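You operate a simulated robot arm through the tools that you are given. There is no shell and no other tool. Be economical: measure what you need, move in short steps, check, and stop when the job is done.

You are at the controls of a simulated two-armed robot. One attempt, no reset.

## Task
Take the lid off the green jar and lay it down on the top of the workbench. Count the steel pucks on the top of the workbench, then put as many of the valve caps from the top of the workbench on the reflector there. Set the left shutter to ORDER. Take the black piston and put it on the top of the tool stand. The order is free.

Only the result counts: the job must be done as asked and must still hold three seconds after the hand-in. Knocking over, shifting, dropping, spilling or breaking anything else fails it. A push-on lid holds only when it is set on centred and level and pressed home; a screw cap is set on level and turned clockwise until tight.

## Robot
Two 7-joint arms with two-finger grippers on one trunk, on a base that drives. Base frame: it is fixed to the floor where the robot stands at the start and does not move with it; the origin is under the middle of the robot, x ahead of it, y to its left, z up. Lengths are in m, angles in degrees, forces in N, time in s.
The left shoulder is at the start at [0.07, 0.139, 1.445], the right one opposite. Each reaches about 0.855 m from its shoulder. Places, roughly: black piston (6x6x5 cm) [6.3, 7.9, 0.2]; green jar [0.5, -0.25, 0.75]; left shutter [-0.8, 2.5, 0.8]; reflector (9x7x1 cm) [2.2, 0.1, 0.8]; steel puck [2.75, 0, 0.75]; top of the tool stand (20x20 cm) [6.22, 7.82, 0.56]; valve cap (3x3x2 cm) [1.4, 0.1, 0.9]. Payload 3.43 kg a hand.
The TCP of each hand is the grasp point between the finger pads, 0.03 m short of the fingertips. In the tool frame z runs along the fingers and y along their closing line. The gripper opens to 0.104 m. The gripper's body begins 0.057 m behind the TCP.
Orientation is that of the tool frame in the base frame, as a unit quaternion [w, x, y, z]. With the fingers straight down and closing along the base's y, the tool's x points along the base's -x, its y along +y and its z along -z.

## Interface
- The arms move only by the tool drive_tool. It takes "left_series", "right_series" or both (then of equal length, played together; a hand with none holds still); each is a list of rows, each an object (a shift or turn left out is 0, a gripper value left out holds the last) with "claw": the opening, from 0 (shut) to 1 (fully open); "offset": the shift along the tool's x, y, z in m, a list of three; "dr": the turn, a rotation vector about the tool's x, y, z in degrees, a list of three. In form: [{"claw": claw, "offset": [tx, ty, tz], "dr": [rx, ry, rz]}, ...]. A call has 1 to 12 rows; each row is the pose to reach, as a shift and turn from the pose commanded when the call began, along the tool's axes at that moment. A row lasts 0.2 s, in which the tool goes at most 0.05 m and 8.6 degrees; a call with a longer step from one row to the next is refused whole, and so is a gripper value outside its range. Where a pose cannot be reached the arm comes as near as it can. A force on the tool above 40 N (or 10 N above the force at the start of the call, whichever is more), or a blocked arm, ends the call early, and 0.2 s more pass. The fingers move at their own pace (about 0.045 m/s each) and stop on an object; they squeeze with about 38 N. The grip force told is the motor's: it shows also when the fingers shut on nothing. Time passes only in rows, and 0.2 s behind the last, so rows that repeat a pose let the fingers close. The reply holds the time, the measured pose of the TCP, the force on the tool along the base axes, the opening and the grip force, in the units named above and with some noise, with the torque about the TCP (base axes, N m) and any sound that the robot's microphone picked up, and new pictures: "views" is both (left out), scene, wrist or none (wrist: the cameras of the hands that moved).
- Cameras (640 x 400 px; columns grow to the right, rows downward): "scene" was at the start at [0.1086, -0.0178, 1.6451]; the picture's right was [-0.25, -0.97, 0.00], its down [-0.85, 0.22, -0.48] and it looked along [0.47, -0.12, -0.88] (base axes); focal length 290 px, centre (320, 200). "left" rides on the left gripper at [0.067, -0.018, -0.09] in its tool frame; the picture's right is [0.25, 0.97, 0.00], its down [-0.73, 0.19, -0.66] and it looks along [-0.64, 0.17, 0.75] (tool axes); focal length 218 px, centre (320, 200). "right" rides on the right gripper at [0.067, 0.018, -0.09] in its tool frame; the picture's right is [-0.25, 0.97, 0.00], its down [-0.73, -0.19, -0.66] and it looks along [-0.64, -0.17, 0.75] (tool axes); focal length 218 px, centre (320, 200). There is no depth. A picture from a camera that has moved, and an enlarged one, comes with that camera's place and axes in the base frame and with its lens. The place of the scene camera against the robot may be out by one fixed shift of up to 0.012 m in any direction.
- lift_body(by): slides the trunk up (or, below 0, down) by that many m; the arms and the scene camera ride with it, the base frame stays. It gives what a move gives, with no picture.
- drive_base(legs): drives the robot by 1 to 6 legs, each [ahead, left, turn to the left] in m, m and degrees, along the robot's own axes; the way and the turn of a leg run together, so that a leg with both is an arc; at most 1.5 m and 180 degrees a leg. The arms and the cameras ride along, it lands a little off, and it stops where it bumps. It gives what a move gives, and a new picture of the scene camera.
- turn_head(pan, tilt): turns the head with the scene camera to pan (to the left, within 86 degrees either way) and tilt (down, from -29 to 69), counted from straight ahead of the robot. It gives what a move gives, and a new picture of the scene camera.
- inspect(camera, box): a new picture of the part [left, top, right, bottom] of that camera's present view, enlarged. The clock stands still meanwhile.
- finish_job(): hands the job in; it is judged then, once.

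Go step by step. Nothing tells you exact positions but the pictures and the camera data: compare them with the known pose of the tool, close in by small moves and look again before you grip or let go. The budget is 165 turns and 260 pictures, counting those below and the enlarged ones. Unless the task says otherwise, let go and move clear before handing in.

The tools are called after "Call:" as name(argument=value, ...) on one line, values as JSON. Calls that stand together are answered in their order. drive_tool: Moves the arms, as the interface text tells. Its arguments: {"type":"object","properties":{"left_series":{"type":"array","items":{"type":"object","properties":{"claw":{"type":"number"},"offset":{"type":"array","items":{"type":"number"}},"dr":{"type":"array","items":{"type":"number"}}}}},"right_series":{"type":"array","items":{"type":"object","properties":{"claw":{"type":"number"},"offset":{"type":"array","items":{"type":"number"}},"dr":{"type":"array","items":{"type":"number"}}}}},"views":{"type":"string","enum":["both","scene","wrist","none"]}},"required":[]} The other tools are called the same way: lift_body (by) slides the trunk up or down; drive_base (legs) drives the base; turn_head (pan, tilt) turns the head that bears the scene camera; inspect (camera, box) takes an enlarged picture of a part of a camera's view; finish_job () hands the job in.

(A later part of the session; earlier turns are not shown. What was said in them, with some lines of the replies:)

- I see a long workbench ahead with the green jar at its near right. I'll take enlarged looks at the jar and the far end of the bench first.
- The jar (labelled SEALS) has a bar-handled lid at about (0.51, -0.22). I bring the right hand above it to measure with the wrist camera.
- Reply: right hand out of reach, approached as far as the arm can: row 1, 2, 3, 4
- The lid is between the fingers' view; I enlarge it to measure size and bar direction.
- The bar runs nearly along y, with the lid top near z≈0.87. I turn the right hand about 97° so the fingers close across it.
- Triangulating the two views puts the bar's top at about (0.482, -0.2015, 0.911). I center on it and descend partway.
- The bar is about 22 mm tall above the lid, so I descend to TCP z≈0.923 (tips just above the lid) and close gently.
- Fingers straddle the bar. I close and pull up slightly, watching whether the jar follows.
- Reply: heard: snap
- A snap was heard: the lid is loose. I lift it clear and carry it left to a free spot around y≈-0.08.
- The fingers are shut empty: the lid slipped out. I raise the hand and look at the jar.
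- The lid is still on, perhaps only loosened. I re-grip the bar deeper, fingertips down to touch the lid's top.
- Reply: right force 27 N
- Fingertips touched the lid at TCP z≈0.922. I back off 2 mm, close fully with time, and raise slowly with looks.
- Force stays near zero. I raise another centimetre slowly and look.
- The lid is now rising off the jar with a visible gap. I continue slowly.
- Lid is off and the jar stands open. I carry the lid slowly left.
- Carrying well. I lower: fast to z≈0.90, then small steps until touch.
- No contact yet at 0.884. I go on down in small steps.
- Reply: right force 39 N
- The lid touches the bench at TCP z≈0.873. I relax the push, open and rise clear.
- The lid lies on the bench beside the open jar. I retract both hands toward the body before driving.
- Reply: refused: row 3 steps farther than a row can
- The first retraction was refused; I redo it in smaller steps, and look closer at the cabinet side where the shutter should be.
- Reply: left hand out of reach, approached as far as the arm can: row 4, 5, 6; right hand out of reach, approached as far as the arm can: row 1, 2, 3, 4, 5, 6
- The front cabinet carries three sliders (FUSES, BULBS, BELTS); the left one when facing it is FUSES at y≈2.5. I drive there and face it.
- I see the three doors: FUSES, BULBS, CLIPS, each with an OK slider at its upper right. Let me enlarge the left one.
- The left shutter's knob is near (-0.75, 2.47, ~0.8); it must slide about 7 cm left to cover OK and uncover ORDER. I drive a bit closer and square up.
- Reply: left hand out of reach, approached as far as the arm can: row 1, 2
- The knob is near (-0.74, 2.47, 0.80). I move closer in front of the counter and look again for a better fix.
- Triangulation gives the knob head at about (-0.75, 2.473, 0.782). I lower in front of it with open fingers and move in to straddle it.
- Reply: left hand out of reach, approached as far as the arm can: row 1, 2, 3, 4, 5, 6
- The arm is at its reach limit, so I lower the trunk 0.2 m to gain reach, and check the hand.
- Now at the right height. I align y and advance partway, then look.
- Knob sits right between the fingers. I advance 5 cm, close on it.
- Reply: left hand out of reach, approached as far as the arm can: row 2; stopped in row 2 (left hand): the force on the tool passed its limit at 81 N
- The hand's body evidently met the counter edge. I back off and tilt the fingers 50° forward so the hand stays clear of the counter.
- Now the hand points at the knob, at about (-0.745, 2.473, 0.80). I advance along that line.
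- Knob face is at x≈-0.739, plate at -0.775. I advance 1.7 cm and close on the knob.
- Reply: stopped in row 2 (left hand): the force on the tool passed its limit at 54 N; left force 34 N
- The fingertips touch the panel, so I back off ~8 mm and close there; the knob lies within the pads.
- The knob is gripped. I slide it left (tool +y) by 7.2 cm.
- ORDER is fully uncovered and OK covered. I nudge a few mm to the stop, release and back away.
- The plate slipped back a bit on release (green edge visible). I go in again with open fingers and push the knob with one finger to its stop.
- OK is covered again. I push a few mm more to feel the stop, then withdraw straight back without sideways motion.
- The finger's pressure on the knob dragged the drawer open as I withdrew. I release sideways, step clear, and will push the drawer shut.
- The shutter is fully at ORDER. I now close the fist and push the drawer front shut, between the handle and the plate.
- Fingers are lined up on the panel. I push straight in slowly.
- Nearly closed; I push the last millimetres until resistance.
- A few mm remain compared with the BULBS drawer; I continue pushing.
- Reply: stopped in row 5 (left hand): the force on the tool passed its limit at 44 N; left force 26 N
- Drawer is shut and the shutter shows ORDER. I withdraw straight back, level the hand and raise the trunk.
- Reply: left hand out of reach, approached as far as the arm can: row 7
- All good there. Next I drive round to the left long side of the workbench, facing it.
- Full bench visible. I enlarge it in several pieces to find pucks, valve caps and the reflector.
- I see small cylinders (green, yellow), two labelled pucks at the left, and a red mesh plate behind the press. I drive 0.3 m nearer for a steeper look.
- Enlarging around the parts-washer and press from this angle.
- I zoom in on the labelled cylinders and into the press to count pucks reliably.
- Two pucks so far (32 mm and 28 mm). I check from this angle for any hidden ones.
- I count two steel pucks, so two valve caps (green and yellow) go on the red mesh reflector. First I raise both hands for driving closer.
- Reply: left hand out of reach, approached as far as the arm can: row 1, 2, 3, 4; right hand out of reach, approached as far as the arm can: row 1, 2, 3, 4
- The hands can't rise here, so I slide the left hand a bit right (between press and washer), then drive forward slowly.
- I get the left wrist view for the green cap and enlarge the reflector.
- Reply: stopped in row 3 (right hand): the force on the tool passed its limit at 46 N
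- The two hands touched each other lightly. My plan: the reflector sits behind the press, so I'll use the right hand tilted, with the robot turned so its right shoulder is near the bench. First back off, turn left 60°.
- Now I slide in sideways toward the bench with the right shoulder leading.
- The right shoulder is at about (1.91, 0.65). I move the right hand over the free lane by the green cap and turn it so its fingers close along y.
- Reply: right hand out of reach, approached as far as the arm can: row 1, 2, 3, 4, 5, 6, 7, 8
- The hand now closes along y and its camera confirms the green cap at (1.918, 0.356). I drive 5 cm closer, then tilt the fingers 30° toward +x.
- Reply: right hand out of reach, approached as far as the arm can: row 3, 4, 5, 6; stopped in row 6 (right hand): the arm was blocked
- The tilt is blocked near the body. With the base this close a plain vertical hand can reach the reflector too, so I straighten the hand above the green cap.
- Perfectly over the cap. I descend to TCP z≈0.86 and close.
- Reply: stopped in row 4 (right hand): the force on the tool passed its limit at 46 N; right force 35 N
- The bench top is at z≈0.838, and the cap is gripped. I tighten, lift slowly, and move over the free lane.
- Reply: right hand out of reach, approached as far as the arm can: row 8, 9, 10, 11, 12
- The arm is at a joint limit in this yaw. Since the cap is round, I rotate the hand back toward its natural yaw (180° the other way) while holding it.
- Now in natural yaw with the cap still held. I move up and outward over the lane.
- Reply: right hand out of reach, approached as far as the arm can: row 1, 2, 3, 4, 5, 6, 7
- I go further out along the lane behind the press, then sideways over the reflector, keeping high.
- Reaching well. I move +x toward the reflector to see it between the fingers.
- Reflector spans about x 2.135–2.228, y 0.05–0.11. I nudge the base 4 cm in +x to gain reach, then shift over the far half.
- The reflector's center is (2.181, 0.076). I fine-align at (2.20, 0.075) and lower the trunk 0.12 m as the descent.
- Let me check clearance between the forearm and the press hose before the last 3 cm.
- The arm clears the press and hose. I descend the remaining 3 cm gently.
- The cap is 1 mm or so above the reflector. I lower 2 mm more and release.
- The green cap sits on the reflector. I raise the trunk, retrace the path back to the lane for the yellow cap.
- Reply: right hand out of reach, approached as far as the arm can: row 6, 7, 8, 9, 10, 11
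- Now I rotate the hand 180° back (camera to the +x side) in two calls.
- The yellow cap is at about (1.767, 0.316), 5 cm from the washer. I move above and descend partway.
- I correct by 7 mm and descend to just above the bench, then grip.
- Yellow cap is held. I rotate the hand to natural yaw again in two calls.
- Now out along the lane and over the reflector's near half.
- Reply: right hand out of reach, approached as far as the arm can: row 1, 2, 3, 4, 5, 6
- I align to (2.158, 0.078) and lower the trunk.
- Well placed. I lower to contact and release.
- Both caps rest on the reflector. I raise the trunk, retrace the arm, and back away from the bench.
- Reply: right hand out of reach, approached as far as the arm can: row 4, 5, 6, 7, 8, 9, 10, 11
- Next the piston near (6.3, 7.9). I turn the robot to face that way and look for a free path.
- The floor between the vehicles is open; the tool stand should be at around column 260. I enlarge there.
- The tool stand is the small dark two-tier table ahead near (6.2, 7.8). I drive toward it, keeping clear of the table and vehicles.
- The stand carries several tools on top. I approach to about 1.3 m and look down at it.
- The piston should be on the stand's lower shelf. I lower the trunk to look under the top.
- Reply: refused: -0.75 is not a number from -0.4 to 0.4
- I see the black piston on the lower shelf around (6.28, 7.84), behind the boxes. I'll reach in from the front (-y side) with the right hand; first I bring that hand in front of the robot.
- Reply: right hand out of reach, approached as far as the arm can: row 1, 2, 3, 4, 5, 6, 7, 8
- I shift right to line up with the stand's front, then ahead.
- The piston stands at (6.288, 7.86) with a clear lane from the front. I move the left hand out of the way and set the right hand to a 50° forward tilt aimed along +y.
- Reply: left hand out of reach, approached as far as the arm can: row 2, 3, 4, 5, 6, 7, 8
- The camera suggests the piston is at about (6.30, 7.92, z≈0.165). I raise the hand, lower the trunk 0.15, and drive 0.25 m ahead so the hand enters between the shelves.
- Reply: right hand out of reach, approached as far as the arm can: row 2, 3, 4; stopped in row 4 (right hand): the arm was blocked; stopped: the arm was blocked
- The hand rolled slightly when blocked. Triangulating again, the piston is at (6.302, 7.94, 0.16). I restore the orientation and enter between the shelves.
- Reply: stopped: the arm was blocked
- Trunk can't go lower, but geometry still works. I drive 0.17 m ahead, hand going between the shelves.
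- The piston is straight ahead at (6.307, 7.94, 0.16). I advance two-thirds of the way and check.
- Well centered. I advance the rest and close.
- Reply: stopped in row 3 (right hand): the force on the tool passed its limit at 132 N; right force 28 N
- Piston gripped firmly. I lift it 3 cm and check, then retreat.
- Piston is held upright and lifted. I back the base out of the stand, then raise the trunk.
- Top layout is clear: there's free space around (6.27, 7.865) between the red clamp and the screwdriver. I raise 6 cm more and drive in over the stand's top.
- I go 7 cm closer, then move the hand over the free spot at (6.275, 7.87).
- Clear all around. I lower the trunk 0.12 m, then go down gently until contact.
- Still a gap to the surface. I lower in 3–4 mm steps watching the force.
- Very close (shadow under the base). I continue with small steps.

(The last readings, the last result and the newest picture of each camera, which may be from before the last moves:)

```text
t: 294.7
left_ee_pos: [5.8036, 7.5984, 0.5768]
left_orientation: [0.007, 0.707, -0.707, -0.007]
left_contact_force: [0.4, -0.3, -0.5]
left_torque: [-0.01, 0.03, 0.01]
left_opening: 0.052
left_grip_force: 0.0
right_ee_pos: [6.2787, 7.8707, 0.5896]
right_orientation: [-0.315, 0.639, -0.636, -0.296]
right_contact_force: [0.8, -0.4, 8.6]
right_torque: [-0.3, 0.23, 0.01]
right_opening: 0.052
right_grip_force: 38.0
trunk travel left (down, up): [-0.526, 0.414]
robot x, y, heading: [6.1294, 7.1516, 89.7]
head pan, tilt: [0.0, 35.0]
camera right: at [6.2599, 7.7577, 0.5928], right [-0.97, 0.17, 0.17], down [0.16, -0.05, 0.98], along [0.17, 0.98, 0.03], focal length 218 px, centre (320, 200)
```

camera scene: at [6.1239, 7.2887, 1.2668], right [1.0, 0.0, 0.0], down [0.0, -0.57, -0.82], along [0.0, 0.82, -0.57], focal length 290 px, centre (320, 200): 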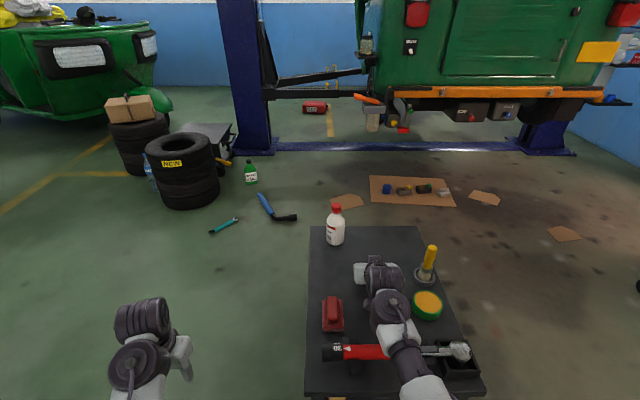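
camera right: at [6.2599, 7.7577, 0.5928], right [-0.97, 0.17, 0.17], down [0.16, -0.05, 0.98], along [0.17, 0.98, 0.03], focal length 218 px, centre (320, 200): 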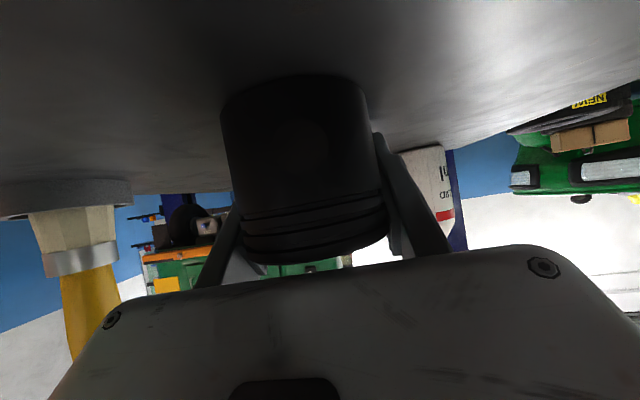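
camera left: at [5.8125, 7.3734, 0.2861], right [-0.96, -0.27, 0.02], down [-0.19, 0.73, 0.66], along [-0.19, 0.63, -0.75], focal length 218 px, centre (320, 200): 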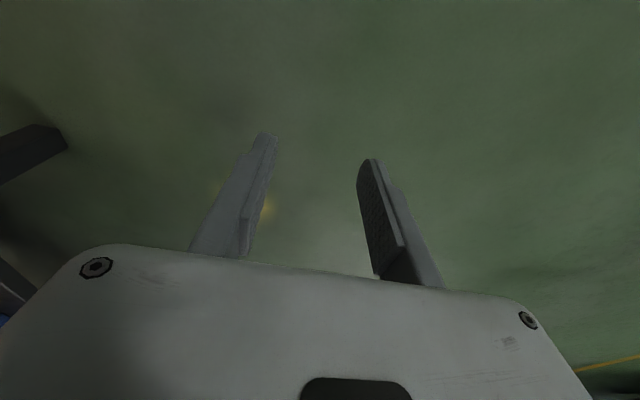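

Contact made. I open the fingers and withdraw up and back.

Call:
drive_tool(right_series=[{"claw": 0.55, "offset": [-0.001, 0, -0.001]}, {"claw": 0.72}, {"claw": 0.75}, {"claw": 0.75}, {"offset": [0, 0, -0.02]}, {"offset": [0, 0, -0.05]}, {"offset": [0, 0, -0.08]}, {"offset": [-0.02, 0, -0.11]}, {"offset": [-0.03, 0, -0.14]}], views="both")

Call:
inspect(camera="scene", box=[280, 180, 500, 380])

```text
t: 296.7
left_ee_pos: [5.8028, 7.5992, 0.5768]
left_orientation: [0.009, 0.708, -0.706, -0.007]
left_contact_force: [-0.6, -0.4, -0.3]
left_torque: [0.01, -0.01, 0.0]
left_opening: 0.052
left_grip_force: 0.1
right_ee_pos: [6.274, 7.7817, 0.6982]
right_orientation: [-0.312, 0.641, -0.637, -0.293]
right_contact_force: [0.1, -0.4, -0.5]
right_torque: [0.01, 0.06, 0.01]
right_opening: 0.078
right_grip_force: 0.1
trunk travel left (down, up): [-0.526, 0.414]
robot x, y, heading: [6.1283, 7.1517, 90.0]
head pan, tilt: [0.0, 35.0]
camera scene: at [6.1241, 7.2879, 1.2668], right [1.0, 0.0, 0.0], down [0.0, -0.57, -0.82], along [0.0, 0.82, -0.57], focal length 290 px, centre (320, 200)
camera right: at [6.2559, 7.6684, 0.7029], right [-0.97, 0.17, 0.17], down [0.16, -0.05, 0.99], along [0.17, 0.98, 0.02], focal length 218 px, centre (320, 200)
```

scene: 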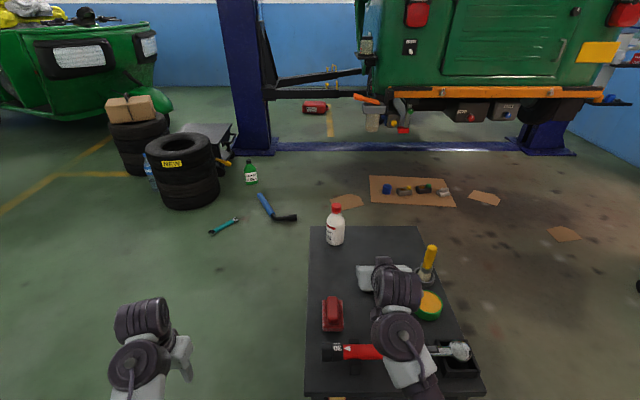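
right: 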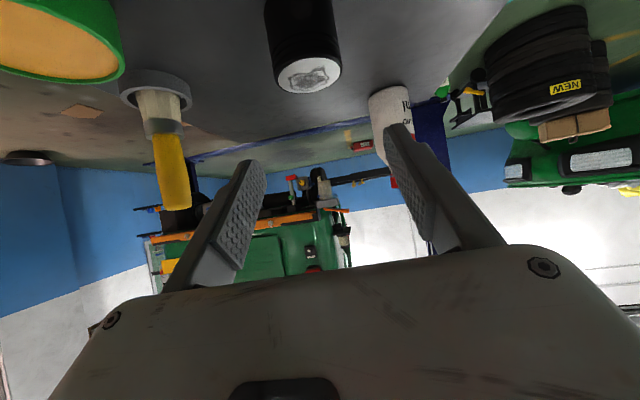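

```text
2.00 times, centred on (390, 280) of scene
camera zoom: at [6.1241, 7.2879, 1.2668], right [1.0, 0.0, 0.0], down [0.0, -0.57, -0.82], along [0.0, 0.82, -0.57], focal length 581 px, centre (180, 40)
```

zoom: 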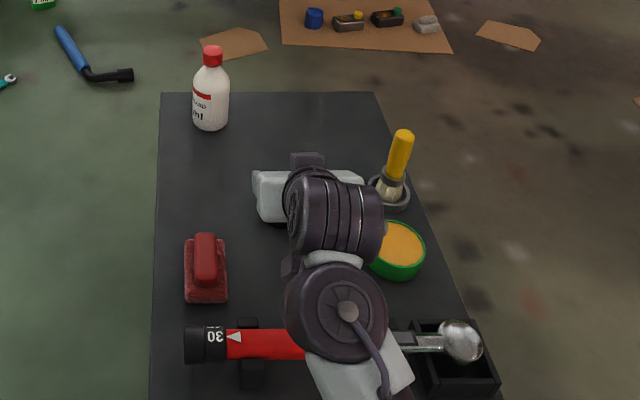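

The piston stands upright on the stand's top. I raise the trunk and back away for a last check.

Call:
lift_body(by=0.15)

Call:
drive_base(legs=[[-0.45, 0, 0]])

Call:
inspect(camera="scene", box=[270, 150, 470, 300])

```text
t: 298.4
left_ee_pos: [5.8028, 7.6005, 0.7253]
left_orientation: [0.007, 0.708, -0.706, -0.006]
left_contact_force: [-0.1, -0.5, -0.4]
left_torque: [0.0, 0.01, 0.01]
left_opening: 0.0518
left_grip_force: 0.0
right_ee_pos: [6.2735, 7.782, 0.8486]
right_orientation: [-0.313, 0.64, -0.637, -0.294]
right_contact_force: [0.1, -0.5, -0.4]
right_torque: [-0.01, -0.06, -0.01]
right_opening: 0.0779
right_grip_force: 0.0
trunk travel left (down, up): [-0.676, 0.264]
robot x, y, heading: [6.1276, 7.1543, 89.9]
head pan, tilt: [0.0, 35.0]
```

```text
t: 301.2
left_ee_pos: [5.7995, 7.1438, 0.7262]
left_orientation: [0.009, 0.71, -0.704, -0.006]
left_contact_force: [-0.2, 0.5, -0.7]
left_torque: [-0.02, -0.01, -0.01]
left_opening: 0.0517
left_grip_force: 0.0
right_ee_pos: [6.2694, 7.3284, 0.8472]
right_orientation: [-0.312, 0.642, -0.635, -0.295]
right_contact_force: [-1.0, -0.8, 0.0]
right_torque: [0.0, -0.02, -0.02]
right_opening: 0.078
right_grip_force: 0.0
trunk travel left (down, up): [-0.676, 0.264]
robot x, y, heading: [6.1283, 6.6967, 90.2]
head pan, tilt: [0.0, 35.0]
camera scene: at [6.123, 6.8336, 1.4168], right [1.0, 0.0, 0.0], down [0.0, -0.57, -0.82], along [0.0, 0.82, -0.57], focal length 290 px, centre (320, 200)
```

scene: 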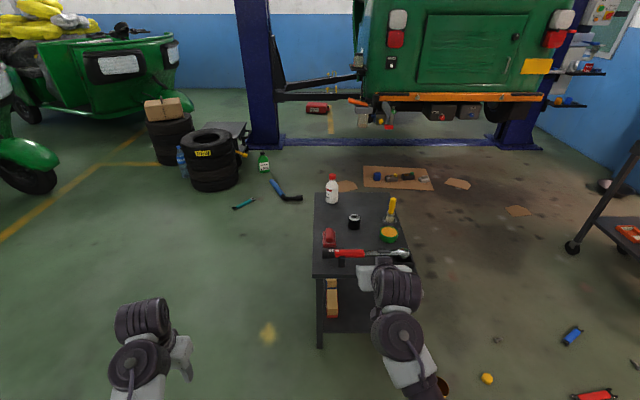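

```text
2.67 times, centred on (370, 225) of scene
camera zoom: at [6.123, 6.8336, 1.4168], right [1.0, 0.0, 0.0], down [0.0, -0.57, -0.82], along [0.0, 0.82, -0.57], focal length 774 px, centre (187, 133)
```

zoom: 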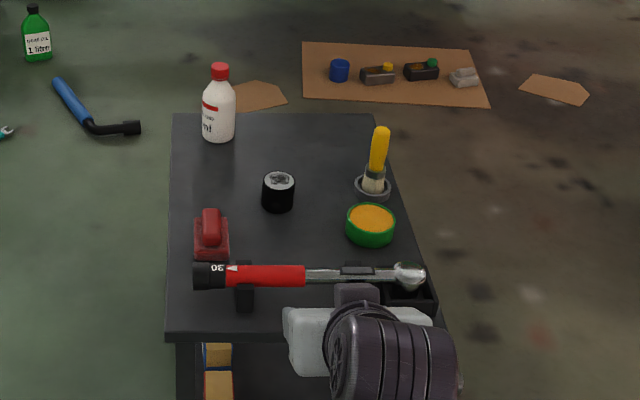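

Everything asked is in place: the lid is on the bench, the shutter shows ORDER, two caps are on the reflector and the piston is on the stand. I hand in.

Call:
finish_job()

```text
The job is handed in.
```

I finished all four parts and handed the job in; the result of the judging was not shown to me.

- **Lid:** The green jar's lid is off and lies on the workbench beside the open jar.
- **Caps:** I counted two steel pucks, marked 28 mm and 32 mm. The green and yellow valve caps are on the reflector.
- **Shutter:** The left shutter shows ORDER. While I was withdrawing, the FUSES drawer was pulled about 10 cm open, and I pushed it fully shut again.
- **Piston:** The black piston stands on the top of the tool stand, and both hands are clear.
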